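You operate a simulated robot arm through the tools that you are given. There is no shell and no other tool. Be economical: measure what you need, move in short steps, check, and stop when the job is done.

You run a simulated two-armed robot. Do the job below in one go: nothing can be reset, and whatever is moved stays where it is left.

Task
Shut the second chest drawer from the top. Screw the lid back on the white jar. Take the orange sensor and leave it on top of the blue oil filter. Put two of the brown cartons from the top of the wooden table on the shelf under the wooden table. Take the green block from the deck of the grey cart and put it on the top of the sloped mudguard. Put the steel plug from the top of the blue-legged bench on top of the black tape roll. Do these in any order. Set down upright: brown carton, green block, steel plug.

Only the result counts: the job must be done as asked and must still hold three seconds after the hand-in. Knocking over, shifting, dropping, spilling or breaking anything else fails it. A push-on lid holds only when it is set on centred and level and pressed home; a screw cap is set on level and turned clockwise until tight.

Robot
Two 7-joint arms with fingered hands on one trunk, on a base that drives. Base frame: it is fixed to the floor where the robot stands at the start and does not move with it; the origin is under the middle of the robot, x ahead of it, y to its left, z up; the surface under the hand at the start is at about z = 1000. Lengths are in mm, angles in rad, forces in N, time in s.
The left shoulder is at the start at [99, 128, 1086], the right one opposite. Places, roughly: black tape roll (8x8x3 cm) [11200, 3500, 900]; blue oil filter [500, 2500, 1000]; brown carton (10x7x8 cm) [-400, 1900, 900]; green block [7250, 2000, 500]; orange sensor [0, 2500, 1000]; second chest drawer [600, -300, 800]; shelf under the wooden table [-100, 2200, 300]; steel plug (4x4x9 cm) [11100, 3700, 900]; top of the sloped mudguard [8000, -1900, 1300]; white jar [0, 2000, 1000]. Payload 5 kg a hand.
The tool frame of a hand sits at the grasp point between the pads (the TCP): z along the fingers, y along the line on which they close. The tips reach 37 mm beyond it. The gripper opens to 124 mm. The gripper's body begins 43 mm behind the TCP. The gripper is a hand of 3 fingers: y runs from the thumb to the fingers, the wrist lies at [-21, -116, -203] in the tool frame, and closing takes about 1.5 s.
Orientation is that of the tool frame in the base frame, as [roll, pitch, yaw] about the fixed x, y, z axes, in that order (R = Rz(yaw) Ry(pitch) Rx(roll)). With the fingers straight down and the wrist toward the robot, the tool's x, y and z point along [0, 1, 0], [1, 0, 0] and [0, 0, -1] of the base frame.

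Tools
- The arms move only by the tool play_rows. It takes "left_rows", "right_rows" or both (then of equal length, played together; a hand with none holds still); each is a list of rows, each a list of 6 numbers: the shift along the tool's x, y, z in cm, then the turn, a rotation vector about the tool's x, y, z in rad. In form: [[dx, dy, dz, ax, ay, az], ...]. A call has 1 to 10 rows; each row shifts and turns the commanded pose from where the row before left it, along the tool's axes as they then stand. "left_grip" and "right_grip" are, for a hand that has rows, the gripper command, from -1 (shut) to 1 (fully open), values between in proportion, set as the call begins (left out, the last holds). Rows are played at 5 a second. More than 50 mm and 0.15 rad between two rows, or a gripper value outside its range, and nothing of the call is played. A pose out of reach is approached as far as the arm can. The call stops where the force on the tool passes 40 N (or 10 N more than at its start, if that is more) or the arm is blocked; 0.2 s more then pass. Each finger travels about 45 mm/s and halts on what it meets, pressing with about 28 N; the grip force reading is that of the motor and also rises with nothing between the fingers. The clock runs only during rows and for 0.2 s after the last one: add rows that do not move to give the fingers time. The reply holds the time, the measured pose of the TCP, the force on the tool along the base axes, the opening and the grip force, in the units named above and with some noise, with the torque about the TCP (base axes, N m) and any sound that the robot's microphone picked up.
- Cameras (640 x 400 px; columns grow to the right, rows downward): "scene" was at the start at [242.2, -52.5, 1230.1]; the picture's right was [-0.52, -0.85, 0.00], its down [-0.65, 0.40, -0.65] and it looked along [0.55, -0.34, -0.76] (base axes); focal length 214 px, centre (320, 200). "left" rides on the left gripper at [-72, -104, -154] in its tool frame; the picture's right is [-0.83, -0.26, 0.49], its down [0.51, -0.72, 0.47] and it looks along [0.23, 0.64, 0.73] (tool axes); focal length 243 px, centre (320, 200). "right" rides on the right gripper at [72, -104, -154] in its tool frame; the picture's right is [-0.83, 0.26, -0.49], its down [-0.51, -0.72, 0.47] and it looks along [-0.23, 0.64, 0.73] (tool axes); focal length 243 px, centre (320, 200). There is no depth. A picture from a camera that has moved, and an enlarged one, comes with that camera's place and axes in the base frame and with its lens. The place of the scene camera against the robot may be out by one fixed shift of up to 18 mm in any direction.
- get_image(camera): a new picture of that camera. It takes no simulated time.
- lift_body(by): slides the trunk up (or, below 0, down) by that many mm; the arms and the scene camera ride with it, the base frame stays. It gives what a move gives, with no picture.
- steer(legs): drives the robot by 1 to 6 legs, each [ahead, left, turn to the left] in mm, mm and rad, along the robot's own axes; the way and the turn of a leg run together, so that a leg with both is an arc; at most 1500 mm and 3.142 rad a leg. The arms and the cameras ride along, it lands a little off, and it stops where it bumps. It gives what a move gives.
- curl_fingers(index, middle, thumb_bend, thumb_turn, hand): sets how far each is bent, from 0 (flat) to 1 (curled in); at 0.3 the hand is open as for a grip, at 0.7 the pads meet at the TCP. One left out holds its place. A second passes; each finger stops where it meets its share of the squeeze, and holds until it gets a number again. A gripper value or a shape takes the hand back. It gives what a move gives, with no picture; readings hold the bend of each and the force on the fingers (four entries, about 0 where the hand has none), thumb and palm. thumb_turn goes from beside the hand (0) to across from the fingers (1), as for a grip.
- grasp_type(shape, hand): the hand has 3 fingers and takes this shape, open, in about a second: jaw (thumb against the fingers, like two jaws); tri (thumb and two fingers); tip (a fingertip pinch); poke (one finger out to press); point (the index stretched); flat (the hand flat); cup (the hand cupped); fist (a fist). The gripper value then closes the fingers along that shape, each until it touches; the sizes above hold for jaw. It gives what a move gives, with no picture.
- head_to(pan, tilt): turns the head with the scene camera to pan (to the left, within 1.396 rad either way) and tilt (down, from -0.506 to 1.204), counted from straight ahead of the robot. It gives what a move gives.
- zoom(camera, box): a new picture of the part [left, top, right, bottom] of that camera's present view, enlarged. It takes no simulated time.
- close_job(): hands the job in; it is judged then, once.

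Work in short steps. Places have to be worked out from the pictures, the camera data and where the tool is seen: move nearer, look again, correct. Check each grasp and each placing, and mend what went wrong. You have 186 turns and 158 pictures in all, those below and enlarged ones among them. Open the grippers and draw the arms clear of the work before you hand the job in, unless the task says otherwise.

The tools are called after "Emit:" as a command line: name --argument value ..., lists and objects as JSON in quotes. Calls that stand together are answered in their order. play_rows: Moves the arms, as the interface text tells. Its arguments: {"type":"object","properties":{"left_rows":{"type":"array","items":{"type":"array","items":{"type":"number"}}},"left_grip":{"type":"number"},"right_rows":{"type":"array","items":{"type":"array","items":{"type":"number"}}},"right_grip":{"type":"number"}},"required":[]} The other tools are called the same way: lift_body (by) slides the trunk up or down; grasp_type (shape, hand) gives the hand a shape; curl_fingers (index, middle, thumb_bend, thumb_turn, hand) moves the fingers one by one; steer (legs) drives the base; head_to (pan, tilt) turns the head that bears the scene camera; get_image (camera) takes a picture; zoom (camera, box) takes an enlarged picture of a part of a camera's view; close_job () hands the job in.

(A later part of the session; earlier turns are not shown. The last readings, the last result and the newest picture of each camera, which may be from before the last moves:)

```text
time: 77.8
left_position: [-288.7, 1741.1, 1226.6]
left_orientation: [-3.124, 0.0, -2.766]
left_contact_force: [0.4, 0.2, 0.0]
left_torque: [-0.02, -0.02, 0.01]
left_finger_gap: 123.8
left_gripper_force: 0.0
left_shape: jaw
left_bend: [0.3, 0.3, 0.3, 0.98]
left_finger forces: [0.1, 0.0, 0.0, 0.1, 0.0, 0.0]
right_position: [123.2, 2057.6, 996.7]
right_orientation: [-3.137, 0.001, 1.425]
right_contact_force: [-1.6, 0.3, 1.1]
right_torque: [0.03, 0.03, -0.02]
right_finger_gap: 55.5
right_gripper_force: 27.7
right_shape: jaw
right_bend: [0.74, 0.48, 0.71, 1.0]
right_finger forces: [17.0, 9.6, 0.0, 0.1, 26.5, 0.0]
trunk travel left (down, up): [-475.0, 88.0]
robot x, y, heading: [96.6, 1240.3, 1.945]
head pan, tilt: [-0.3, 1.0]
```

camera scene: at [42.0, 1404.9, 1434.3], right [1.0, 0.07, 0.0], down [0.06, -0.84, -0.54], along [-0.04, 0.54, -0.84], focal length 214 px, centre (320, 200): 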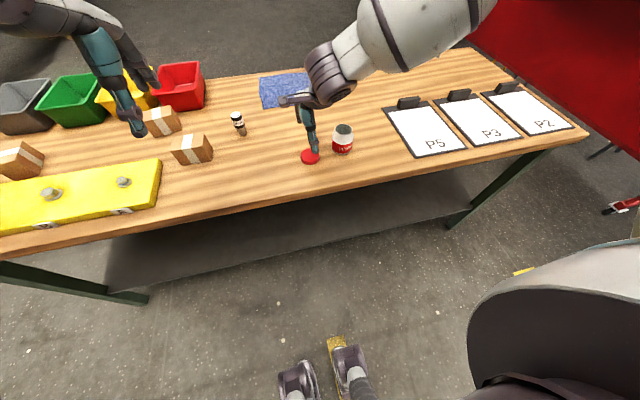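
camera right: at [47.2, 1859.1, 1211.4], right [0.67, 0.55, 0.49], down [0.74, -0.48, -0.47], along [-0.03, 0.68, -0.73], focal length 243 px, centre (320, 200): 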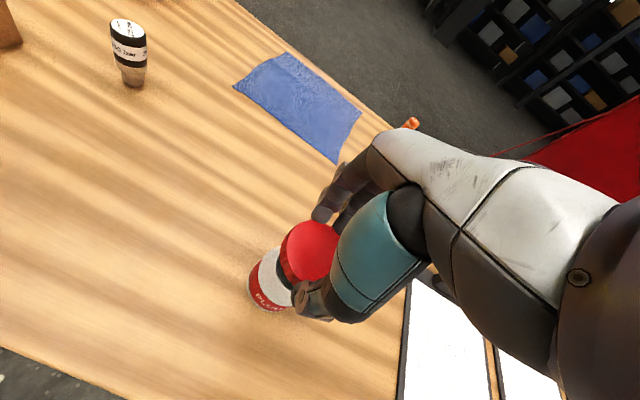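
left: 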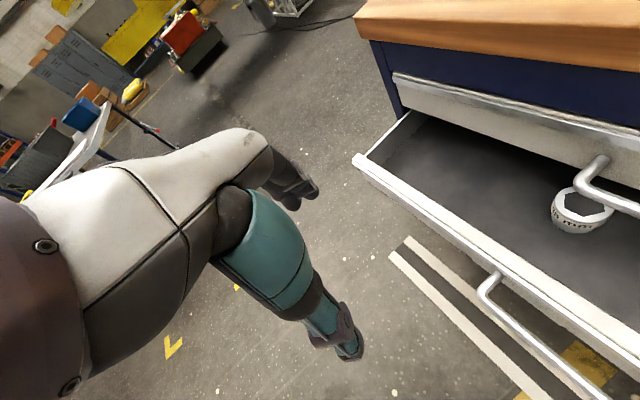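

The jar stands on the table. I release the lid, rise, and wind the wrist back counter-clockwise for a second bite.

Emit:
play_rows --right_rows '[[0, 0, 0.1, 0, 0, 0], [0, 0, 0, 0, 0, 0], [0, 0, 0, 0, 0, 0], [0, 0, 0, 0, 0, 0], [0, 0, 0, 0, 0, 0], [0, 0, 0, 0, 0, 0], [0, 0, -3, 0, 0, 0], [0, 0, -4, 0, 0, 0]]' --right_grip 1

Emit:
play_rows --right_rows '[[0, 0, 0, 0, 0, -0.15], [0, 0, 0, 0, 0, -0.15], [0, 0, 0, 0, 0, -0.15], [0, 0, 0, 0, 0, -0.15], [0, 0, 0, 0, 0, -0.15], [0, 0, 0, 0, 0, -0.15], [0, 0, 0, 0, 0, -0.15], [0, 0, 0, 0, 0, -0.15], [0, 0, 0, 0, 0, -0.15], [0, 0, 0, 0, 0, -0.15]]'

Emit:
play_rows --right_rows '[[0, 0, 0, 0, 0, -0.15], [0, 0, 0, 0, 0, -0.15], [0, 0, 0, 0, 0, -0.15], [0, 0, 0, 0, 0, -0.15], [0, 0, 0, 0, 0, -0.15]]'

Emit:
get_image --camera "right"

Emit:
zoom --camera "scene" --box '[290, 80, 400, 170]'

```text
time: 79.6
left_position: [-288.0, 1738.5, 1227.1]
left_orientation: [-3.125, 0.0, -2.768]
left_contact_force: [0.7, -0.7, 0.2]
left_torque: [0.01, -0.01, 0.01]
left_finger_gap: 123.8
left_gripper_force: 0.0
left_shape: jaw
left_bend: [0.3, 0.3, 0.3, 0.98]
left_finger forces: [0.1, 0.0, 0.1, 0.0, 0.0, 0.1]
right_position: [124.8, 2056.8, 1067.4]
right_orientation: [-3.137, 0.003, 1.425]
right_contact_force: [-0.5, 0.2, -0.7]
right_torque: [0.01, 0.02, -0.04]
right_finger_gap: 123.7
right_gripper_force: 0.1
right_shape: jaw
right_bend: [0.3, 0.3, 0.3, 0.98]
right_finger forces: [0.1, 0.0, 0.0, 0.0, 0.1, 0.1]
trunk travel left (down, up): [-475.0, 88.0]
robot x, y, heading: [91.8, 1241.8, 1.944]
head pan, tilt: [-0.3, 1.0]
```

```text
time: 81.8
left_position: [-289.8, 1740.5, 1226.2]
left_orientation: [-3.124, -0.001, -2.769]
left_contact_force: [-0.1, -0.3, 0.1]
left_torque: [-0.01, 0.01, -0.01]
left_finger_gap: 123.7
left_gripper_force: 0.1
left_shape: jaw
left_bend: [0.3, 0.3, 0.3, 0.98]
left_finger forces: [0.0, 0.1, 0.0, 0.0, 0.0, 0.0]
right_position: [124.7, 2058.2, 1065.0]
right_orientation: [-3.138, -0.005, 2.928]
right_contact_force: [0.0, 0.4, -0.8]
right_torque: [0.03, 0.05, 0.01]
right_finger_gap: 123.7
right_gripper_force: 0.0
right_shape: jaw
right_bend: [0.3, 0.3, 0.3, 0.98]
right_finger forces: [0.0, 0.0, 0.0, 0.0, 0.0, 0.1]
trunk travel left (down, up): [-475.0, 88.0]
robot x, y, heading: [89.9, 1239.8, 1.943]
head pan, tilt: [-0.3, 1.0]
```

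```text
time: 83.0
left_position: [-289.1, 1741.1, 1225.5]
left_orientation: [-3.124, 0.0, -2.768]
left_contact_force: [0.5, 0.6, -0.5]
left_torque: [0.01, 0.02, 0.01]
left_finger_gap: 123.9
left_gripper_force: 0.1
left_shape: jaw
left_bend: [0.3, 0.3, 0.3, 0.98]
left_finger forces: [0.0, 0.1, 0.0, 0.0, 0.0, 0.0]
right_position: [124.4, 2056.9, 1063.9]
right_orientation: [3.14, -0.006, -2.606]
right_contact_force: [0.6, 1.1, 0.3]
right_torque: [0.0, -0.02, 0.01]
right_finger_gap: 123.5
right_gripper_force: 0.0
right_shape: jaw
right_bend: [0.3, 0.3, 0.3, 0.98]
right_finger forces: [0.0, 0.0, 0.0, 0.1, 0.1, 0.0]
trunk travel left (down, up): [-475.0, 88.0]
robot x, y, heading: [94.2, 1238.2, 1.942]
head pan, tilt: [-0.3, 1.0]
```

```text
108 pictures are left
camera right: at [116.0, 1932.1, 1218.5], right [0.58, 0.65, 0.49], down [0.8, -0.36, -0.48], along [-0.13, 0.67, -0.73], focal length 243 px, centre (320, 200)
```

right: 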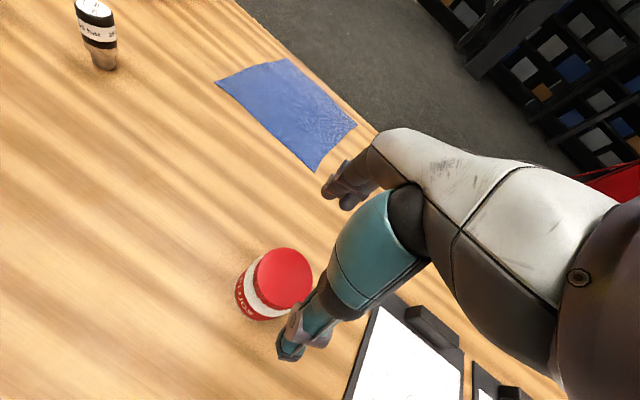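

```text
4.44 times, centred on (345, 125) of scene
camera zoom: at [43.1, 1404.9, 1434.3], right [1.0, 0.07, 0.0], down [0.06, -0.84, -0.54], along [-0.04, 0.54, -0.84], focal length 953 px, centre (209, 533)
```

zoom: 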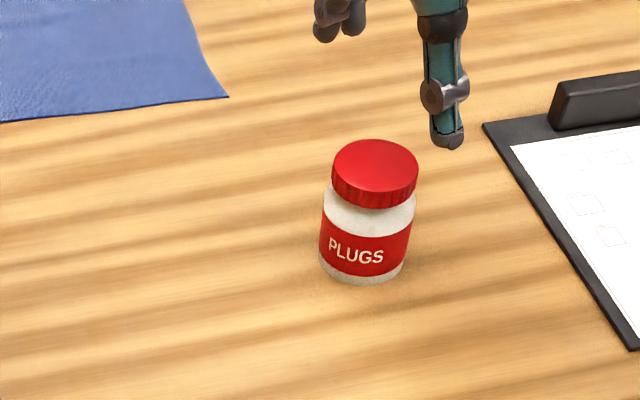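

Lid is on and level. Its centre is ~4 mm from the tool axis; I wind back a bit more, correct, and descend to grip again.

Emit:
play_rows --right_rows '[[0.2, -0.35, 0, 0, 0, -0.15], [0, 0, 0, 0, 0, -0.15], [0, 0, 2, 0, 0, -0.1], [0, 0, 3, 0, 0, 0], [0, 0, 1.6, 0, 0, 0], [0, 0, 0, 0, 0, 0]]'

Emit:
zoom --camera "right" --box '[200, 150, 420, 350]'

Emit:
play_rows --right_rows '[[0, 0, 0, 0, 0, 0], [0, 0, 0, 0, 0, 0], [0, 0, 0, 0, 0, 0], [0, 0, 0, 0, 0, 0], [0, 0, 0, 0, 0, 0], [0, 0, 0, 0, 0, 0], [0, 0, 0, 0, 0, 0]]' --right_grip -1

Emit:
zoom --camera "scene" --box '[290, 80, 400, 170]'

```text
time: 84.4
left_position: [-287.3, 1739.5, 1226.5]
left_orientation: [-3.124, 0.0, -2.768]
left_contact_force: [0.2, 0.0, -0.3]
left_torque: [0.02, 0.03, 0.0]
left_finger_gap: 123.7
left_gripper_force: 0.1
left_shape: jaw
left_bend: [0.3, 0.3, 0.3, 0.98]
left_finger forces: [0.0, 0.0, 0.1, 0.0, 0.0, 0.0]
right_position: [124.2, 2053.9, 997.5]
right_orientation: [3.137, -0.005, -2.209]
right_contact_force: [0.4, -0.8, -0.1]
right_torque: [0.0, 0.0, 0.03]
right_finger_gap: 123.6
right_gripper_force: 0.0
right_shape: jaw
right_bend: [0.3, 0.3, 0.3, 0.98]
right_finger forces: [0.0, 0.0, 0.0, 0.1, 0.0, 0.1]
trunk travel left (down, up): [-475.0, 88.0]
robot x, y, heading: [88.4, 1242.7, 1.944]
head pan, tilt: [-0.3, 1.0]
```

```text
2.00 times, centred on (310, 250) of right
camera zoom: at [165.9, 1934.4, 1151.9], right [0.29, 0.82, 0.49], down [0.88, -0.02, -0.48], along [-0.38, 0.57, -0.73], focal length 485 px, centre (340, 100)
```

zoom: 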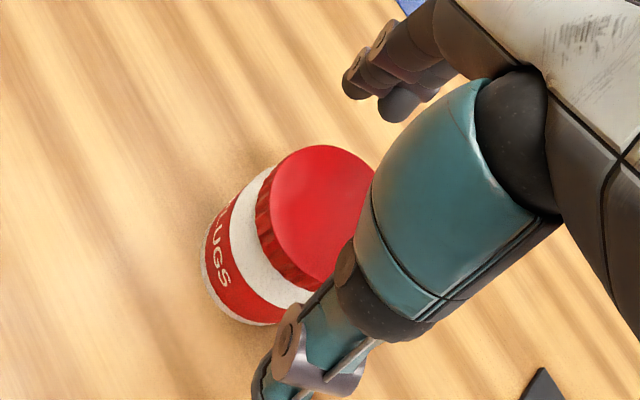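

```text
time: 86.0
left_position: [-289.2, 1739.5, 1227.1]
left_orientation: [-3.123, 0.0, -2.769]
left_contact_force: [0.1, -0.4, -0.6]
left_torque: [0.01, 0.03, 0.01]
left_finger_gap: 123.7
left_gripper_force: 0.1
left_shape: jaw
left_bend: [0.3, 0.3, 0.3, 0.98]
left_finger forces: [0.0, 0.0, 0.1, 0.0, 0.0, 0.0]
right_position: [124.5, 2054.1, 999.4]
right_orientation: [3.135, -0.003, -2.208]
right_contact_force: [0.2, 0.6, 7.7]
right_torque: [-0.04, -0.04, -0.02]
right_finger_gap: 54.0
right_gripper_force: 27.8
right_shape: jaw
right_bend: [0.74, 0.48, 0.72, 1.0]
right_finger forces: [15.1, 8.3, 0.1, 0.0, 23.0, 0.0]
trunk travel left (down, up): [-475.0, 88.0]
robot x, y, heading: [90.3, 1240.1, 1.941]
head pan, tilt: [-0.3, 1.0]
```

```text
4.44 times, centred on (345, 125) of scene
camera zoom: at [42.5, 1403.8, 1434.5], right [1.0, 0.07, 0.0], down [0.06, -0.84, -0.54], along [-0.04, 0.54, -0.84], focal length 953 px, centre (209, 533)
```

zoom: 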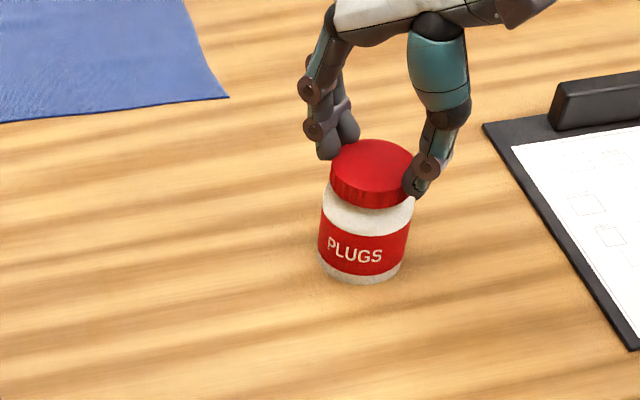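

Gripped, pressing ~8 N. I turn clockwise 1.2 rad and compare label movement.

Emit:
play_rows --right_rows '[[0, 0, 0.1, 0, 0, 0], [0, 0, 0, 0, 0, 0.15], [0, 0, 0, 0, 0, 0.15], [0, 0, 0, 0, 0, 0.15], [0, 0, 0, 0, 0, 0.15], [0, 0, 0, 0, 0, 0.15], [0, 0, 0, 0, 0, 0.15], [0, 0, 0, 0, 0, 0.15], [0, 0, 0, 0, 0, 0.15]]'

Emit:
zoom --camera "scene" --box '[290, 80, 400, 170]'

```text
time: 88.0
left_position: [-289.3, 1739.8, 1226.7]
left_orientation: [-3.125, 0.003, -2.768]
left_contact_force: [-0.1, 0.2, -0.4]
left_torque: [0.01, 0.0, -0.02]
left_finger_gap: 123.4
left_gripper_force: 0.1
left_shape: jaw
left_bend: [0.3, 0.3, 0.3, 0.98]
left_finger forces: [0.0, 0.1, 0.0, 0.0, 0.0, 0.0]
right_position: [123.7, 2053.8, 999.9]
right_orientation: [-3.14, -0.005, 2.873]
right_contact_force: [0.6, 5.2, 19.7]
right_torque: [0.31, -0.05, 0.06]
right_finger_gap: 53.1
right_gripper_force: 28.0
right_shape: jaw
right_bend: [0.74, 0.48, 0.72, 1.0]
right_finger forces: [20.0, 11.3, 0.0, 0.0, 22.3, 0.0]
trunk travel left (down, up): [-475.0, 88.0]
robot x, y, heading: [92.7, 1239.2, 1.945]
head pan, tilt: [-0.3, 1.0]
```

```text
4.44 times, centred on (345, 125) of scene
camera zoom: at [41.7, 1403.6, 1434.5], right [1.0, 0.07, 0.0], down [0.06, -0.84, -0.54], along [-0.04, 0.54, -0.84], focal length 953 px, centre (209, 533)
```

zoom: 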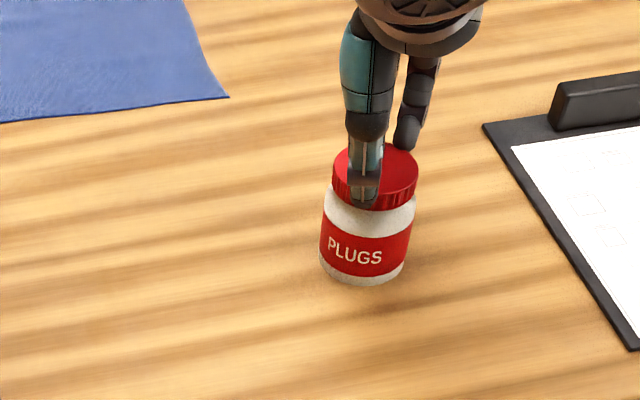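

With ~20 N pressing, the jar stays still while the lid turns. I continue.

Emit:
play_rows --right_rows '[[0, 0, 0, 0, 0, 0.15], [0, 0, 0, 0, 0, 0.15], [0, 0, 0, 0, 0, 0.15], [0, 0, 0, 0, 0, 0.15], [0, 0, 0, 0, 0, 0.15], [0, 0, 0, 0, 0, 0.15], [0, 0, 0, 0, 0, 0.15], [0, 0, 0, 0, 0, 0.15]]'

Emit:
zoom --camera "scene" --box '[290, 80, 400, 170]'

```text
time: 89.8
left_position: [-288.4, 1738.5, 1226.6]
left_orientation: [-3.126, -0.002, -2.768]
left_contact_force: [0.1, 0.4, 0.2]
left_torque: [-0.02, 0.02, 0.01]
left_finger_gap: 123.9
left_gripper_force: 0.0
left_shape: jaw
left_bend: [0.3, 0.3, 0.3, 0.98]
left_finger forces: [0.0, 0.1, 0.1, 0.1, 0.1, 0.0]
right_position: [124.8, 2053.0, 998.0]
right_orientation: [-3.138, -0.001, 1.673]
right_contact_force: [5.0, 4.9, 21.6]
right_torque: [0.16, -0.36, 0.08]
right_finger_gap: 52.9
right_gripper_force: 28.0
right_shape: jaw
right_bend: [0.74, 0.48, 0.73, 1.0]
right_finger forces: [21.2, 9.9, 0.0, 0.0, 20.8, 0.0]
trunk travel left (down, up): [-475.0, 88.0]
robot x, y, heading: [89.8, 1239.1, 1.942]
head pan, tilt: [-0.3, 1.0]
```

```text
4.44 times, centred on (345, 125) of scene
camera zoom: at [43.0, 1402.9, 1434.7], right [1.0, 0.07, 0.0], down [0.06, -0.84, -0.54], along [-0.04, 0.54, -0.84], focal length 953 px, centre (209, 533)
```

zoom: 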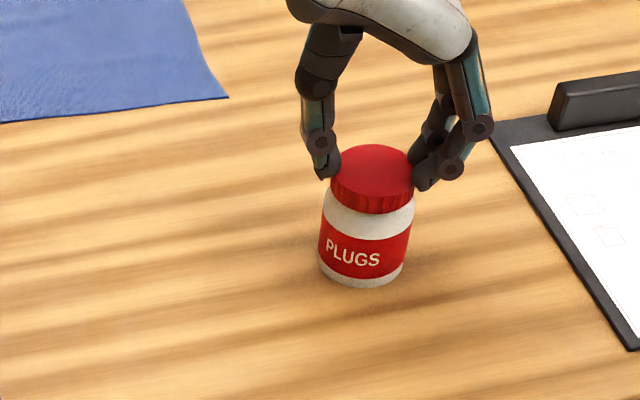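

The lid is descending (~2 mm more). I take another bite: release, rewind 2.5 rad, re-grip, turn.

Emit:
play_rows --right_rows '[[0, 0, 0, 0, 0, 0], [0, 0, 0, 0, 0, 0], [0, 0, 0, 0, 0, 0], [0, 0, 0, 0, 0, 0], [0, 0, 0, 0, 0, 0], [0, 0, -2, 0, 0, 0], [0, 0, -2, 0, 0, 0], [0, 0, 0, 0, 0, -0.15], [0, 0, 0, 0, 0, -0.15], [0, 0, 0, 0, 0, -0.15]]' --right_grip 1

Emit:
play_rows --right_rows '[[0, 0, 0, 0, 0, -0.15], [0, 0, 0, 0, 0, -0.15], [0, 0, 0, 0, 0, -0.15], [0, 0, 0, 0, 0, -0.15], [0, 0, 0, 0, 0, -0.15], [0, 0, 0, 0, 0, -0.15], [0, 0, 0, 0, 0, -0.15], [0, 0, 0, 0, 0, -0.15], [0, 0, 0, 0, 0, -0.15], [0, 0, 0, 0, 0, -0.15]]'

Emit:
play_rows --right_rows '[[0, 0, 0, 0, 0, -0.15], [0, 0, 0, 0, 0, -0.15], [0, 0, 0, 0, 0, -0.15], [0, 0, 0, 0, 0, 0]]'

Emit:
zoom --camera "right" --box '[200, 150, 420, 350]'

Emit:
zoom --camera "scene" --box '[290, 80, 400, 170]'

```text
time: 92.0
left_position: [-288.2, 1739.2, 1226.7]
left_orientation: [-3.124, -0.001, -2.768]
left_contact_force: [0.7, 0.2, -1.1]
left_torque: [0.03, -0.02, 0.01]
left_finger_gap: 123.7
left_gripper_force: 0.1
left_shape: jaw
left_bend: [0.3, 0.3, 0.3, 0.98]
left_finger forces: [0.0, 0.1, 0.0, 0.0, 0.1, 0.0]
right_position: [124.3, 2053.3, 1037.9]
right_orientation: [-3.137, 0.0, 2.129]
right_contact_force: [-0.2, 1.0, 0.4]
right_torque: [0.01, 0.04, -0.04]
right_finger_gap: 123.7
right_gripper_force: 0.1
right_shape: jaw
right_bend: [0.3, 0.3, 0.3, 0.98]
right_finger forces: [0.0, 0.0, 0.0, 0.1, 0.0, 0.0]
trunk travel left (down, up): [-475.0, 88.0]
robot x, y, heading: [92.2, 1239.7, 1.945]
head pan, tilt: [-0.3, 1.0]
```

```text
time: 94.2
left_position: [-287.7, 1739.7, 1226.4]
left_orientation: [-3.123, 0.0, -2.768]
left_contact_force: [-0.6, -0.4, -0.8]
left_torque: [-0.03, 0.02, -0.02]
left_finger_gap: 123.7
left_gripper_force: 0.0
left_shape: jaw
left_bend: [0.3, 0.3, 0.3, 0.98]
left_finger forces: [0.0, 0.0, 0.0, 0.0, 0.0, 0.0]
right_position: [124.6, 2053.9, 1038.3]
right_orientation: [3.14, -0.006, -2.655]
right_contact_force: [0.0, 0.9, 0.1]
right_torque: [0.03, 0.03, 0.03]
right_finger_gap: 123.9
right_gripper_force: 0.0
right_shape: jaw
right_bend: [0.3, 0.3, 0.3, 0.98]
right_finger forces: [0.0, 0.0, 0.0, 0.1, 0.1, 0.0]
trunk travel left (down, up): [-475.0, 88.0]
robot x, y, heading: [91.1, 1236.4, 1.942]
head pan, tilt: [-0.3, 1.0]
```

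```text
time: 95.2
left_position: [-289.4, 1739.1, 1226.7]
left_orientation: [-3.124, 0.0, -2.769]
left_contact_force: [-0.3, -0.4, 0.2]
left_torque: [0.0, -0.02, 0.01]
left_finger_gap: 123.9
left_gripper_force: 0.1
left_shape: jaw
left_bend: [0.3, 0.3, 0.3, 0.98]
left_finger forces: [0.0, 0.0, 0.0, 0.0, 0.0, 0.0]
right_position: [122.7, 2053.4, 1037.3]
right_orientation: [3.139, -0.005, -2.207]
right_contact_force: [0.1, -0.6, 0.1]
right_torque: [0.04, -0.04, -0.03]
right_finger_gap: 123.4
right_gripper_force: 0.0
right_shape: jaw
right_bend: [0.3, 0.3, 0.3, 0.98]
right_finger forces: [0.0, 0.0, 0.0, 0.1, 0.1, 0.0]
trunk travel left (down, up): [-475.0, 88.0]
robot x, y, heading: [94.4, 1241.6, 1.941]
head pan, tilt: [-0.3, 1.0]
```

```text
2.00 times, centred on (310, 250) of right
camera zoom: at [164.7, 1934.3, 1192.3], right [0.29, 0.82, 0.49], down [0.88, -0.02, -0.48], along [-0.38, 0.57, -0.73], focal length 485 px, centre (340, 100)
```

zoom: 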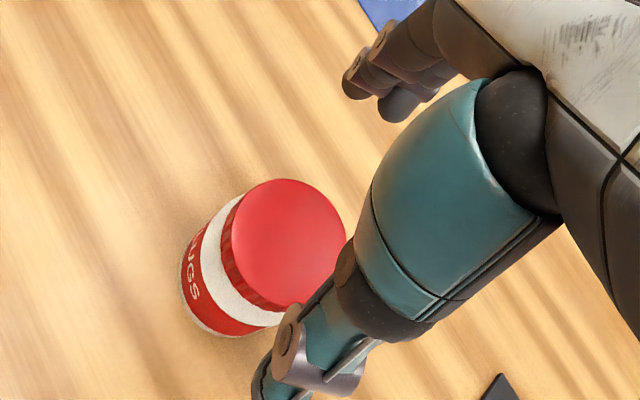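

```text
4.44 times, centred on (345, 125) of scene
camera zoom: at [41.6, 1404.3, 1434.4], right [1.0, 0.07, 0.0], down [0.06, -0.84, -0.54], along [-0.04, 0.54, -0.84], focal length 953 px, centre (209, 533)
```

zoom: 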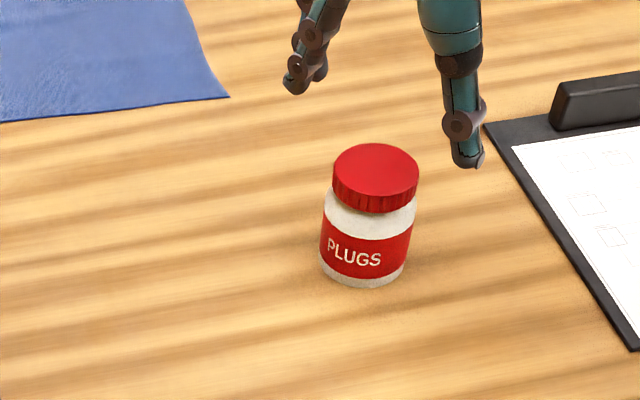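

Lid a little lower and level. Next bite: descend, grip, press and turn 2.4 rad.

Emit:
play_rows --right_rows '[[0, 0, 2, 0, 0, 0], [0, 0, 2.1, 0, 0, 0], [0, 0, 0, 0, 0, 0]]'

Emit:
play_rows --right_rows '[[0, 0, 0, 0, 0, 0], [0, 0, 0, 0, 0, 0], [0, 0, 0, 0, 0, 0], [0, 0, 0, 0, 0, 0], [0, 0, 0, 0, 0, 0], [0, 0, 0, 0, 0, 0], [0, 0, 0.1, 0, 0, 0], [0, 0, 0, 0, 0, 0]]' --right_grip -1

Emit:
play_rows --right_rows '[[0, 0, 0, 0, 0, 0.15], [0, 0, 0, 0, 0, 0.15], [0, 0, 0, 0, 0, 0.15], [0, 0, 0, 0, 0, 0.15], [0, 0, 0, 0, 0, 0.15], [0, 0, 0, 0, 0, 0.15], [0, 0, 0, 0, 0, 0.15], [0, 0, 0, 0, 0, 0.15]]'

Emit:
play_rows --right_rows '[[0, 0, 0.05, 0, 0, 0.15], [0, 0, 0, 0, 0, 0.15], [0, 0, 0, 0, 0, 0.15], [0, 0, 0, 0, 0, 0.15], [0, 0, 0, 0, 0, 0.15], [0, 0, 0, 0, 0, 0.15], [0, 0, 0, 0, 0, 0.15], [0, 0, 0, 0, 0, 0.15]]'

Emit:
zoom --camera "scene" --box '[290, 80, 400, 170]'

```text
time: 96.0
left_position: [-288.2, 1739.1, 1227.0]
left_orientation: [-3.124, 0.0, -2.769]
left_contact_force: [0.0, 0.1, 0.0]
left_torque: [0.05, 0.01, 0.01]
left_finger_gap: 123.9
left_gripper_force: 0.1
left_shape: jaw
left_bend: [0.3, 0.3, 0.3, 0.98]
left_finger forces: [0.0, 0.0, 0.1, 0.1, 0.0, 0.1]
right_position: [124.1, 2052.0, 997.8]
right_orientation: [3.138, -0.006, -2.207]
right_contact_force: [-0.5, -0.6, 0.3]
right_torque: [0.02, 0.02, 0.02]
right_finger_gap: 123.9
right_gripper_force: 0.1
right_shape: jaw
right_bend: [0.3, 0.3, 0.3, 0.98]
right_finger forces: [0.0, 0.1, 0.1, 0.1, 0.1, 0.0]
trunk travel left (down, up): [-475.0, 88.0]
robot x, y, heading: [88.4, 1238.4, 1.943]
head pan, tilt: [-0.3, 1.0]
```

```text
time: 97.8
left_position: [-288.9, 1739.6, 1226.9]
left_orientation: [-3.126, -0.001, -2.769]
left_contact_force: [0.7, 0.9, -0.2]
left_torque: [0.04, 0.0, 0.0]
left_finger_gap: 123.5
left_gripper_force: 0.0
left_shape: jaw
left_bend: [0.3, 0.3, 0.3, 0.98]
left_finger forces: [0.1, 0.1, 0.0, 0.0, 0.0, 0.1]
right_position: [124.5, 2053.8, 996.4]
right_orientation: [3.136, -0.003, -2.206]
right_contact_force: [-0.4, 1.3, 10.8]
right_torque: [-0.01, -0.08, 0.0]
right_finger_gap: 54.4
right_gripper_force: 28.1
right_shape: jaw
right_bend: [0.74, 0.49, 0.71, 1.0]
right_finger forces: [16.9, 10.5, 0.0, 0.1, 26.3, 0.0]
trunk travel left (down, up): [-475.0, 88.0]
robot x, y, heading: [92.0, 1240.4, 1.938]
head pan, tilt: [-0.3, 1.0]
```

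```text
time: 99.6
left_position: [-290.4, 1738.9, 1225.9]
left_orientation: [-3.125, 0.003, -2.767]
left_contact_force: [-0.9, 1.2, -0.8]
left_torque: [0.0, -0.05, 0.03]
left_finger_gap: 123.5
left_gripper_force: 0.0
left_shape: jaw
left_bend: [0.3, 0.3, 0.3, 0.98]
left_finger forces: [0.0, 0.0, 0.1, 0.0, 0.1, 0.0]
right_position: [122.6, 2053.4, 995.5]
right_orientation: [-3.14, -0.006, 2.874]
right_contact_force: [0.3, 2.0, 17.2]
right_torque: [-0.02, -0.03, 0.07]
right_finger_gap: 53.6
right_gripper_force: 28.0
right_shape: jaw
right_bend: [0.74, 0.49, 0.72, 1.0]
right_finger forces: [16.7, 10.9, 0.0, 0.0, 24.6, 0.0]
trunk travel left (down, up): [-475.0, 88.0]
robot x, y, heading: [90.4, 1236.6, 1.944]
head pan, tilt: [-0.3, 1.0]
```

```text
time: 101.4
left_position: [-288.7, 1738.5, 1227.8]
left_orientation: [-3.125, 0.0, -2.768]
left_contact_force: [-0.7, 0.3, 0.2]
left_torque: [-0.01, -0.01, -0.02]
left_finger_gap: 123.5
left_gripper_force: 0.1
left_shape: jaw
left_bend: [0.3, 0.3, 0.3, 0.98]
left_finger forces: [0.0, 0.0, 0.0, 0.1, 0.1, 0.0]
right_position: [123.0, 2052.3, 996.1]
right_orientation: [-3.135, 0.002, 1.672]
right_contact_force: [-0.3, 0.0, 20.0]
right_torque: [-0.04, -0.02, 0.3]
right_finger_gap: 52.7
right_gripper_force: 28.1
right_shape: jaw
right_bend: [0.74, 0.49, 0.72, 1.0]
right_finger forces: [17.5, 11.6, 0.0, 0.1, 24.0, 0.0]
trunk travel left (down, up): [-475.0, 88.0]
robot x, y, heading: [88.1, 1241.2, 1.944]
head pan, tilt: [-0.3, 1.0]
```

```text
4.44 times, centred on (345, 125) of scene
camera zoom: at [42.3, 1402.6, 1434.7], right [1.0, 0.07, 0.0], down [0.06, -0.84, -0.54], along [-0.04, 0.54, -0.84], focal length 953 px, centre (209, 533)
```

zoom: 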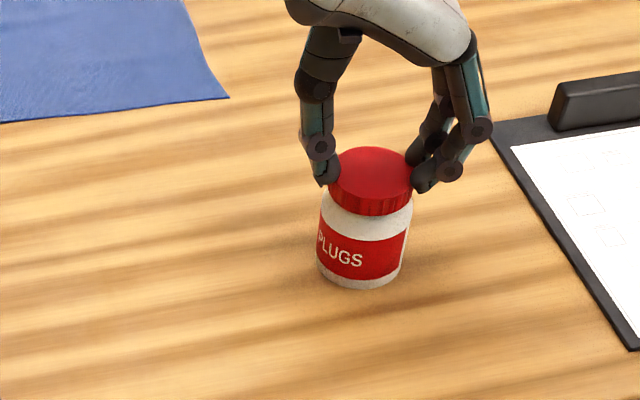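

Torque rose to 0.3 N·m and the jar itself began to turn: the lid is tight. A last small press-and-turn, then release.

Emit:
play_rows --right_rows '[[0, 0, 0.1, 0, 0, 0], [0, 0, 0, 0, 0, 0.12], [0, 0, 0, 0, 0, 0.1], [0, 0, 0, 0, 0, 0]]'

Emit:
play_rows --right_rows '[[0, 0, 0, 0, 0, 0], [0, 0, 0, 0, 0, 0], [0, 0, 0, 0, 0, 0], [0, 0, 0, 0, 0, 0], [0, 0, 0, 0, 0, 0], [0, 0, -3, 0, 0, 0], [0, 0, -4, 0, 0, 0], [0, 0, -5, 0, 0, 0], [0, 0, -5, 0, 0, 0]]' --right_grip 1

Emit:
play_rows --right_rows '[[0, 0, 0, 0, 0, -0.15], [0, 0, 0, 0, 0, -0.15], [0, 0, 0, 0, 0, -0.15], [0, 0, 0, 0, 0, -0.15], [0, 0, 0, 0, 0, -0.15], [0, 0, 0, 0, 0, -0.15], [0, 0, 0, 0, 0, -0.15], [0, 0, 0, 0, 0, -0.15], [0, 0, 0, 0, 0, -0.15], [0, 0, 0, 0, 0, -0.15]]'

Emit:
play_rows --right_rows '[[0, -3, 0, 0, 0, -0.15], [0, -3, 0, 0, 0, -0.15], [0, -3, 0, 0, 0, -0.12]]'

Emit:
get_image --camera "scene"

```text
time: 102.4
left_position: [-288.4, 1737.7, 1227.3]
left_orientation: [-3.125, 0.002, -2.767]
left_contact_force: [-0.8, 0.0, -0.2]
left_torque: [0.01, 0.02, -0.01]
left_finger_gap: 124.0
left_gripper_force: 0.1
left_shape: jaw
left_bend: [0.3, 0.3, 0.3, 0.98]
left_finger forces: [0.0, 0.0, 0.0, 0.0, 0.1, 0.0]
right_position: [124.4, 2051.6, 997.1]
right_orientation: [-3.138, 0.0, 1.455]
right_contact_force: [-0.2, 1.5, 27.4]
right_torque: [-0.05, 0.04, 0.41]
right_finger_gap: 52.4
right_gripper_force: 28.4
right_shape: jaw
right_bend: [0.74, 0.48, 0.72, 1.0]
right_finger forces: [19.7, 12.8, 0.1, 0.0, 29.3, 0.1]
trunk travel left (down, up): [-475.0, 88.0]
robot x, y, heading: [95.0, 1237.4, 1.939]
head pan, tilt: [-0.3, 1.0]
```

```text
time: 104.4
left_position: [-288.5, 1738.1, 1227.7]
left_orientation: [-3.126, 0.0, -2.766]
left_contact_force: [-0.4, 0.4, 0.7]
left_torque: [0.0, 0.0, 0.01]
left_finger_gap: 124.0
left_gripper_force: 0.1
left_shape: jaw
left_bend: [0.3, 0.3, 0.3, 0.98]
left_finger forces: [0.0, 0.0, 0.0, 0.0, 0.0, 0.0]
right_position: [122.1, 2051.1, 1166.7]
right_orientation: [-3.137, 0.003, 1.455]
right_contact_force: [-0.3, -0.5, 0.4]
right_torque: [0.02, 0.0, -0.01]
right_finger_gap: 123.8
right_gripper_force: 0.0
right_shape: jaw
right_bend: [0.3, 0.3, 0.3, 0.98]
right_finger forces: [0.0, 0.0, 0.0, 0.0, 0.0, 0.0]
trunk travel left (down, up): [-475.0, 88.0]
robot x, y, heading: [91.5, 1237.1, 1.948]
head pan, tilt: [-0.3, 1.0]
```

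```text
time: 106.6
left_position: [-287.3, 1740.2, 1225.8]
left_orientation: [-3.124, 0.0, -2.768]
left_contact_force: [1.0, 0.1, 0.0]
left_torque: [0.0, 0.03, -0.02]
left_finger_gap: 124.0
left_gripper_force: 0.0
left_shape: jaw
left_bend: [0.3, 0.3, 0.3, 0.98]
left_finger forces: [0.0, 0.0, 0.0, 0.1, 0.0, 0.0]
right_position: [125.2, 2053.9, 1164.7]
right_orientation: [-3.14, -0.005, 2.959]
right_contact_force: [0.3, -0.1, 0.2]
right_torque: [0.06, 0.01, -0.02]
right_finger_gap: 123.7
right_gripper_force: 0.0
right_shape: jaw
right_bend: [0.3, 0.3, 0.3, 0.98]
right_finger forces: [0.0, 0.0, 0.0, 0.0, 0.0, 0.0]
trunk travel left (down, up): [-475.0, 88.0]
robot x, y, heading: [89.3, 1237.6, 1.942]
head pan, tilt: [-0.3, 1.0]
```

```text
time: 107.4
left_position: [-287.3, 1739.7, 1226.7]
left_orientation: [-3.123, 0.001, -2.767]
left_contact_force: [0.3, 0.4, 1.2]
left_torque: [0.05, 0.02, 0.02]
left_finger_gap: 123.9
left_gripper_force: 0.1
left_shape: jaw
left_bend: [0.3, 0.3, 0.3, 0.98]
left_finger forces: [0.0, 0.0, 0.0, 0.0, 0.0, 0.0]
right_position: [122.0, 1965.4, 1164.4]
right_orientation: [-3.141, -0.004, -2.905]
right_contact_force: [0.3, 0.1, 0.6]
right_torque: [-0.02, 0.02, -0.01]
right_finger_gap: 123.6
right_gripper_force: 0.0
right_shape: jaw
right_bend: [0.3, 0.3, 0.3, 0.98]
right_finger forces: [0.1, 0.1, 0.1, 0.0, 0.1, 0.0]
trunk travel left (down, up): [-475.0, 88.0]
robot x, y, heading: [91.2, 1236.6, 1.943]
head pan, tilt: [-0.3, 1.0]
```

```text
99 pictures are left
camera scene: at [43.6, 1404.0, 1434.5], right [1.0, 0.07, 0.0], down [0.06, -0.84, -0.54], along [-0.04, 0.54, -0.84], focal length 214 px, centre (320, 200)
```

scene: 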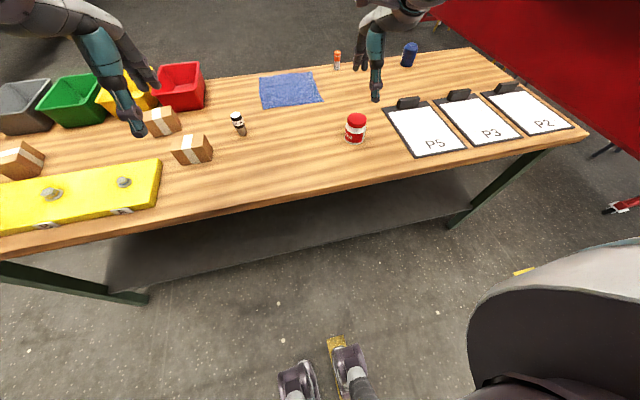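

Jar task done. Now the cartons: nearest one at about (-447,1905), second at (-623,2042). I drive closer/left so the left hand reaches both.

Emit:
steer --legs '[[110, 60, 0]]'

Emit:
head_to --pan 0.35 --tilt 0.9

Emit:
get_image --camera "scene"

Emit:
get_image --camera "left"

```text
time: 108.7
left_position: [-384.1, 1817.0, 1227.0]
left_orientation: [-3.126, -0.001, -2.766]
left_contact_force: [0.1, 0.6, 0.0]
left_torque: [0.03, 0.02, 0.0]
left_finger_gap: 123.9
left_gripper_force: 0.1
left_shape: jaw
left_bend: [0.3, 0.3, 0.3, 0.98]
left_finger forces: [0.0, 0.1, 0.0, 0.1, 0.0, 0.1]
right_position: [24.2, 2043.1, 1163.5]
right_orientation: [3.139, -0.007, -2.904]
right_contact_force: [0.2, 0.6, 0.7]
right_torque: [0.04, 0.0, 0.01]
right_finger_gap: 124.0
right_gripper_force: 0.0
right_shape: jaw
right_bend: [0.3, 0.3, 0.3, 0.98]
right_finger forces: [0.0, 0.1, 0.1, 0.1, 0.0, 0.0]
trunk travel left (down, up): [-475.0, 88.0]
robot x, y, heading: [-3.9, 1315.5, 1.954]
head pan, tilt: [-0.3, 1.0]
```

```text
time: 109.7
left_position: [-387.1, 1816.8, 1226.2]
left_orientation: [-3.123, 0.0, -2.765]
left_contact_force: [-0.2, 0.2, -0.3]
left_torque: [0.02, 0.02, -0.01]
left_finger_gap: 123.9
left_gripper_force: 0.0
left_shape: jaw
left_bend: [0.3, 0.3, 0.3, 0.98]
left_finger forces: [0.1, 0.1, 0.0, 0.0, 0.0, 0.1]
right_position: [22.0, 2044.9, 1163.5]
right_orientation: [3.141, -0.005, -2.904]
right_contact_force: [-0.5, -0.3, 0.4]
right_torque: [-0.04, -0.02, 0.01]
right_finger_gap: 123.9
right_gripper_force: 0.1
right_shape: jaw
right_bend: [0.3, 0.3, 0.3, 0.98]
right_finger forces: [0.0, 0.0, 0.0, 0.1, 0.0, 0.0]
trunk travel left (down, up): [-475.0, 88.0]
robot x, y, heading: [-4.4, 1316.1, 1.95]
head pan, tilt: [0.351, 0.901]
```

```text
98 pictures are left
camera scene: at [-98.3, 1469.9, 1441.6], right [0.75, 0.66, 0.0], down [0.52, -0.59, -0.62], along [-0.41, 0.46, -0.78], focal length 214 px, centre (320, 200)
```

scene: 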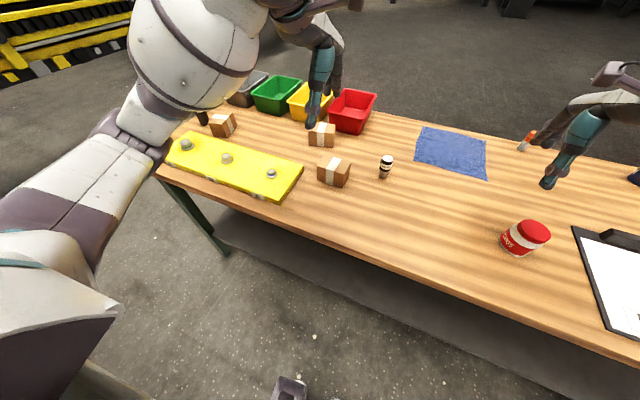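

```text
97 pictures are left
camera left: at [-281.0, 1748.6, 1379.6], right [0.87, 0.05, -0.49], down [-0.2, -0.87, -0.46], along [-0.45, 0.5, -0.74], focal length 243 px, centre (320, 200)
```

left: 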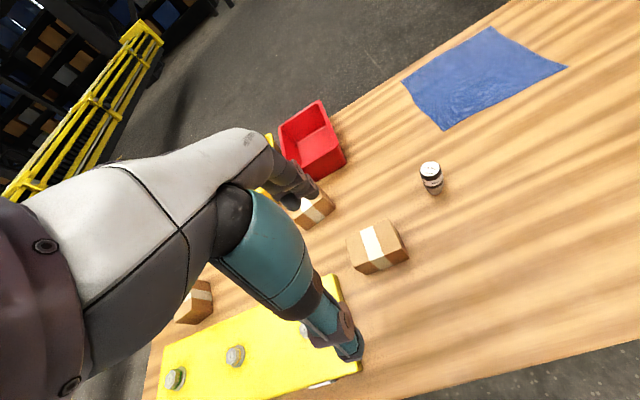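

Carton A's top centre ≈(-412,1908), aligned with the table. I move the left hand above it.

Emit:
play_rows --left_rows '[[-0.25, 2.4, 3, 0, 0, 0], [-0.25, 2.4, 3, 0, 0, 0], [-0.25, 2.4, 3, 0, 0, 0], [-0.25, 2.2, 3, 0, 0, 0], [0, 0, 3, 0, 0, 0], [0, 0, 1.5, -0.018, 0, 0]]' --left_grip 1

Emit:
get_image --camera "left"

Emit:
zoom --camera "scene" --box '[260, 90, 420, 210]'

```text
time: 111.1
left_position: [-410.4, 1904.9, 1059.4]
left_orientation: [3.14, 0.001, -2.764]
left_contact_force: [0.3, 1.0, -0.4]
left_torque: [0.01, 0.02, 0.02]
left_finger_gap: 123.7
left_gripper_force: 0.1
left_shape: jaw
left_bend: [0.3, 0.3, 0.3, 0.98]
left_finger forces: [0.0, 0.0, 0.0, 0.0, 0.0, 0.0]
right_position: [22.3, 2043.1, 1165.0]
right_orientation: [-3.141, -0.006, -2.903]
right_contact_force: [0.1, 0.0, 0.7]
right_torque: [-0.02, 0.0, 0.0]
right_finger_gap: 124.0
right_gripper_force: 0.1
right_shape: jaw
right_bend: [0.3, 0.3, 0.3, 0.98]
right_finger forces: [0.0, 0.1, 0.0, 0.0, 0.1, 0.0]
trunk travel left (down, up): [-475.0, 88.0]
robot x, y, heading: [-4.6, 1318.2, 1.949]
head pan, tilt: [0.351, 0.901]
```

```text
96 pictures are left
camera left: at [-304.6, 1833.7, 1210.5], right [0.87, 0.06, -0.49], down [-0.21, -0.86, -0.47], along [-0.45, 0.51, -0.73], focal length 243 px, centre (320, 200)
```

left: 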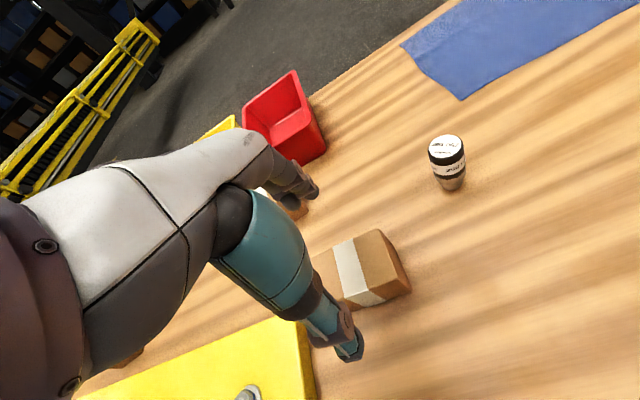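

```text
3.33 times, centred on (340, 150) of scene
camera zoom: at [-98.8, 1469.6, 1441.6], right [0.75, 0.67, 0.0], down [0.52, -0.59, -0.62], along [-0.41, 0.46, -0.78], focal length 715 px, centre (253, 367)
```

zoom: 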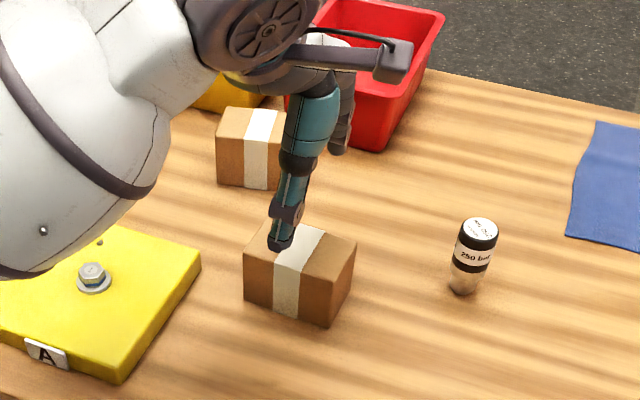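

Carton axis matches the tool; centre is ~10 mm toward tool −x. I correct, descend to z≈928 and close.

Emit:
play_rows --left_rows '[[-1.1, 0.1, 2, 0, 0, 0], [0, 0, 3, 0, 0, 0], [0, 0, 3, 0, 0, 0], [0, 0, 3, 0, 0, 0], [0, 0, 2.1, 0, 0, 0], [0, 0, 0, 0, 0, 0]]'

Emit:
play_rows --left_rows '[[0, 0, 0, 0, 0, 0], [0, 0, 0, 0, 0, 0], [0, 0, 0, 0, 0, 0], [0, 0, 0, 0, 0, 0], [0, 0, 0, 0, 0, 0], [0, 0, 0, 0, 0, 0], [0, 0, 0, 0, 0, 0]]' --left_grip -1

Emit:
get_image --camera "left"

```text
time: 112.5
left_position: [-401.3, 1912.0, 929.3]
left_orientation: [-3.14, 0.0, -2.765]
left_contact_force: [0.5, -0.9, 0.6]
left_torque: [0.0, 0.01, -0.02]
left_finger_gap: 123.5
left_gripper_force: 0.0
left_shape: jaw
left_bend: [0.3, 0.3, 0.3, 0.98]
left_finger forces: [0.0, 0.1, 0.1, 0.0, 0.0, 0.0]
right_position: [22.9, 2043.9, 1162.9]
right_orientation: [-3.141, -0.004, -2.905]
right_contact_force: [0.4, 1.3, -0.2]
right_torque: [0.01, -0.01, 0.03]
right_finger_gap: 124.1
right_gripper_force: 0.1
right_shape: jaw
right_bend: [0.3, 0.3, 0.3, 0.98]
right_finger forces: [0.1, 0.0, 0.1, 0.1, 0.0, 0.0]
trunk travel left (down, up): [-475.0, 88.0]
robot x, y, heading: [-5.8, 1320.1, 1.945]
head pan, tilt: [0.351, 0.901]
```

```text
time: 114.1
left_position: [-399.9, 1911.7, 929.2]
left_orientation: [-3.141, -0.002, -2.765]
left_contact_force: [0.6, 0.0, -0.4]
left_torque: [-0.01, -0.03, -0.02]
left_finger_gap: 60.3
left_gripper_force: 28.2
left_shape: jaw
left_bend: [0.73, 0.39, 0.73, 1.0]
left_finger forces: [16.3, 8.3, 0.1, 0.0, 25.0, 0.1]
right_position: [23.6, 2044.1, 1162.6]
right_orientation: [-3.142, -0.005, -2.904]
right_contact_force: [-0.3, 0.3, -0.2]
right_torque: [0.01, -0.03, -0.01]
right_finger_gap: 124.0
right_gripper_force: 0.0
right_shape: jaw
right_bend: [0.3, 0.3, 0.3, 0.98]
right_finger forces: [0.0, 0.0, 0.0, 0.0, 0.0, 0.0]
trunk travel left (down, up): [-475.0, 88.0]
robot x, y, heading: [-6.8, 1319.9, 1.944]
head pan, tilt: [0.351, 0.901]
```

```text
94 pictures are left
camera left: at [-294.3, 1840.2, 1081.1], right [0.87, 0.06, -0.49], down [-0.21, -0.86, -0.47], along [-0.45, 0.51, -0.73], focal length 243 px, centre (320, 200)
```

left: 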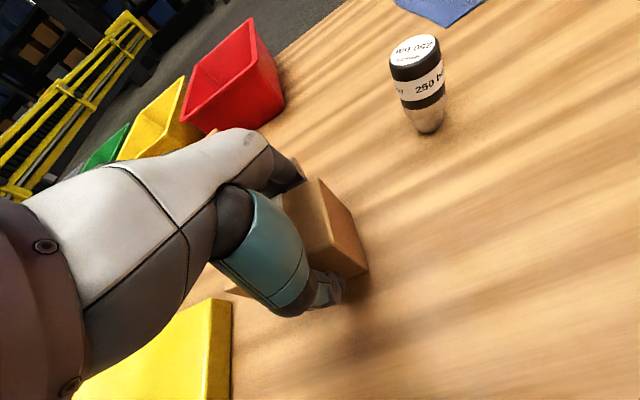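

Carton is gripped. I lift it, retract the right hand, and back the robot away from the table.

Emit:
play_rows --left_rows '[[0, 0, -1, 0, 0, 0], [0, 0, -3, 0, 0, 0], [0, 0, -4, 0, 0, 0], [0, 0, 0, 0, 0, 0], [0, 0, 0, 0, 0, 0], [0, 0, 0, 0, 0, 0], [0, 0, 0, 0, 0, 0]]' --right_rows '[[0, -4, 0, 0, 0, 0], [0, -4, 0, 0, 0, 0], [0, -4, 0, 0, 0, 0], [0, -4, 0, 0, 0, 0], [0, -4, 0, 0, 0, 0], [0, -4, 0, 0, 0, 0], [0, -4, 0, 0, 0, 0]]'

Emit:
steer --legs '[[-500, 0, 0]]'

Emit:
lift_body --by -465

Emit:
head_to --pan 0.2 --tilt 0.6

Emit:
get_image --camera "scene"

Emit:
get_image --camera "left"

```text
time: 115.7
left_position: [-400.2, 1912.2, 1010.1]
left_orientation: [-3.141, 0.0, -2.764]
left_contact_force: [-0.5, 0.5, -2.8]
left_torque: [0.0, -0.06, 0.0]
left_finger_gap: 60.3
left_gripper_force: 28.2
left_shape: jaw
left_bend: [0.73, 0.39, 0.73, 1.0]
left_finger forces: [16.5, 8.5, 0.0, 0.0, 25.2, 0.1]
right_position: [62.7, 1894.1, 1176.9]
right_orientation: [-3.141, -0.005, -2.904]
right_contact_force: [-1.0, -0.2, 0.1]
right_torque: [0.04, -0.03, -0.03]
right_finger_gap: 123.9
right_gripper_force: 0.0
right_shape: jaw
right_bend: [0.3, 0.3, 0.3, 0.98]
right_finger forces: [0.0, 0.0, 0.1, 0.0, 0.0, 0.1]
right hand out of reach, approached as far as the arm can: row 4, 5, 6, 7
trunk travel left (down, up): [-475.0, 88.0]
robot x, y, heading: [-6.3, 1319.0, 1.948]
head pan, tilt: [0.351, 0.901]
```

```text
time: 118.7
left_position: [-218.6, 1449.3, 1009.0]
left_orientation: [-3.141, 0.002, -2.763]
left_contact_force: [-0.6, 0.6, -2.9]
left_torque: [-0.04, -0.09, -0.01]
left_finger_gap: 60.2
left_gripper_force: 27.7
left_shape: jaw
left_bend: [0.73, 0.39, 0.73, 1.0]
left_finger forces: [16.5, 8.6, 0.1, 0.0, 25.1, 0.0]
right_position: [243.8, 1433.6, 1176.3]
right_orientation: [-3.139, -0.006, -2.901]
right_contact_force: [0.1, -0.7, 0.7]
right_torque: [-0.02, -0.01, 0.02]
right_finger_gap: 123.9
right_gripper_force: 0.1
right_shape: jaw
right_bend: [0.3, 0.3, 0.3, 0.98]
right_finger forces: [0.1, 0.1, 0.0, 0.0, 0.0, 0.0]
trunk travel left (down, up): [-475.0, 88.0]
robot x, y, heading: [177.1, 855.8, 1.945]
head pan, tilt: [0.351, 0.901]
```

```text
refused: -465 is not a number from -400 to 400
```

```text
time: 119.5
left_position: [-215.7, 1448.5, 1010.6]
left_orientation: [3.141, 0.001, -2.763]
left_contact_force: [0.4, 0.0, -2.8]
left_torque: [-0.04, -0.07, -0.03]
left_finger_gap: 60.2
left_gripper_force: 27.9
left_shape: jaw
left_bend: [0.73, 0.39, 0.73, 1.0]
left_finger forces: [16.5, 8.6, 0.0, 0.0, 25.1, 0.0]
right_position: [246.0, 1433.7, 1177.3]
right_orientation: [-3.139, -0.004, -2.902]
right_contact_force: [0.7, -0.2, 0.6]
right_torque: [0.02, -0.02, 0.0]
right_finger_gap: 123.9
right_gripper_force: 0.0
right_shape: jaw
right_bend: [0.3, 0.3, 0.3, 0.98]
right_finger forces: [0.1, 0.0, 0.1, 0.1, 0.0, 0.0]
trunk travel left (down, up): [-475.0, 88.0]
robot x, y, heading: [179.2, 854.6, 1.947]
head pan, tilt: [0.201, 0.6]
```

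```text
93 pictures are left
camera scene: at [86.3, 1024.7, 1466.3], right [0.84, 0.55, 0.0], down [0.31, -0.47, -0.82], along [-0.45, 0.69, -0.57], focal length 214 px, centre (320, 200)
```

scene: 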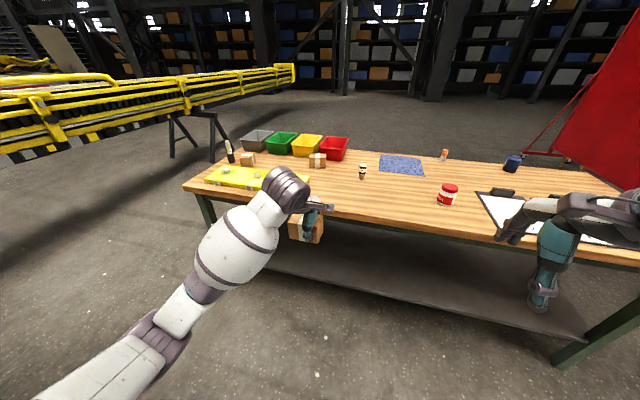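

```text
92 pictures are left
camera left: at [-111.1, 1377.9, 1160.8], right [0.87, 0.06, -0.49], down [-0.2, -0.86, -0.47], along [-0.45, 0.51, -0.73], focal length 243 px, centre (320, 200)
```

left: 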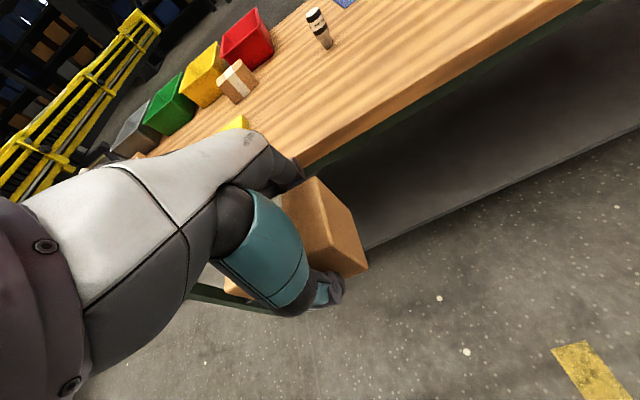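

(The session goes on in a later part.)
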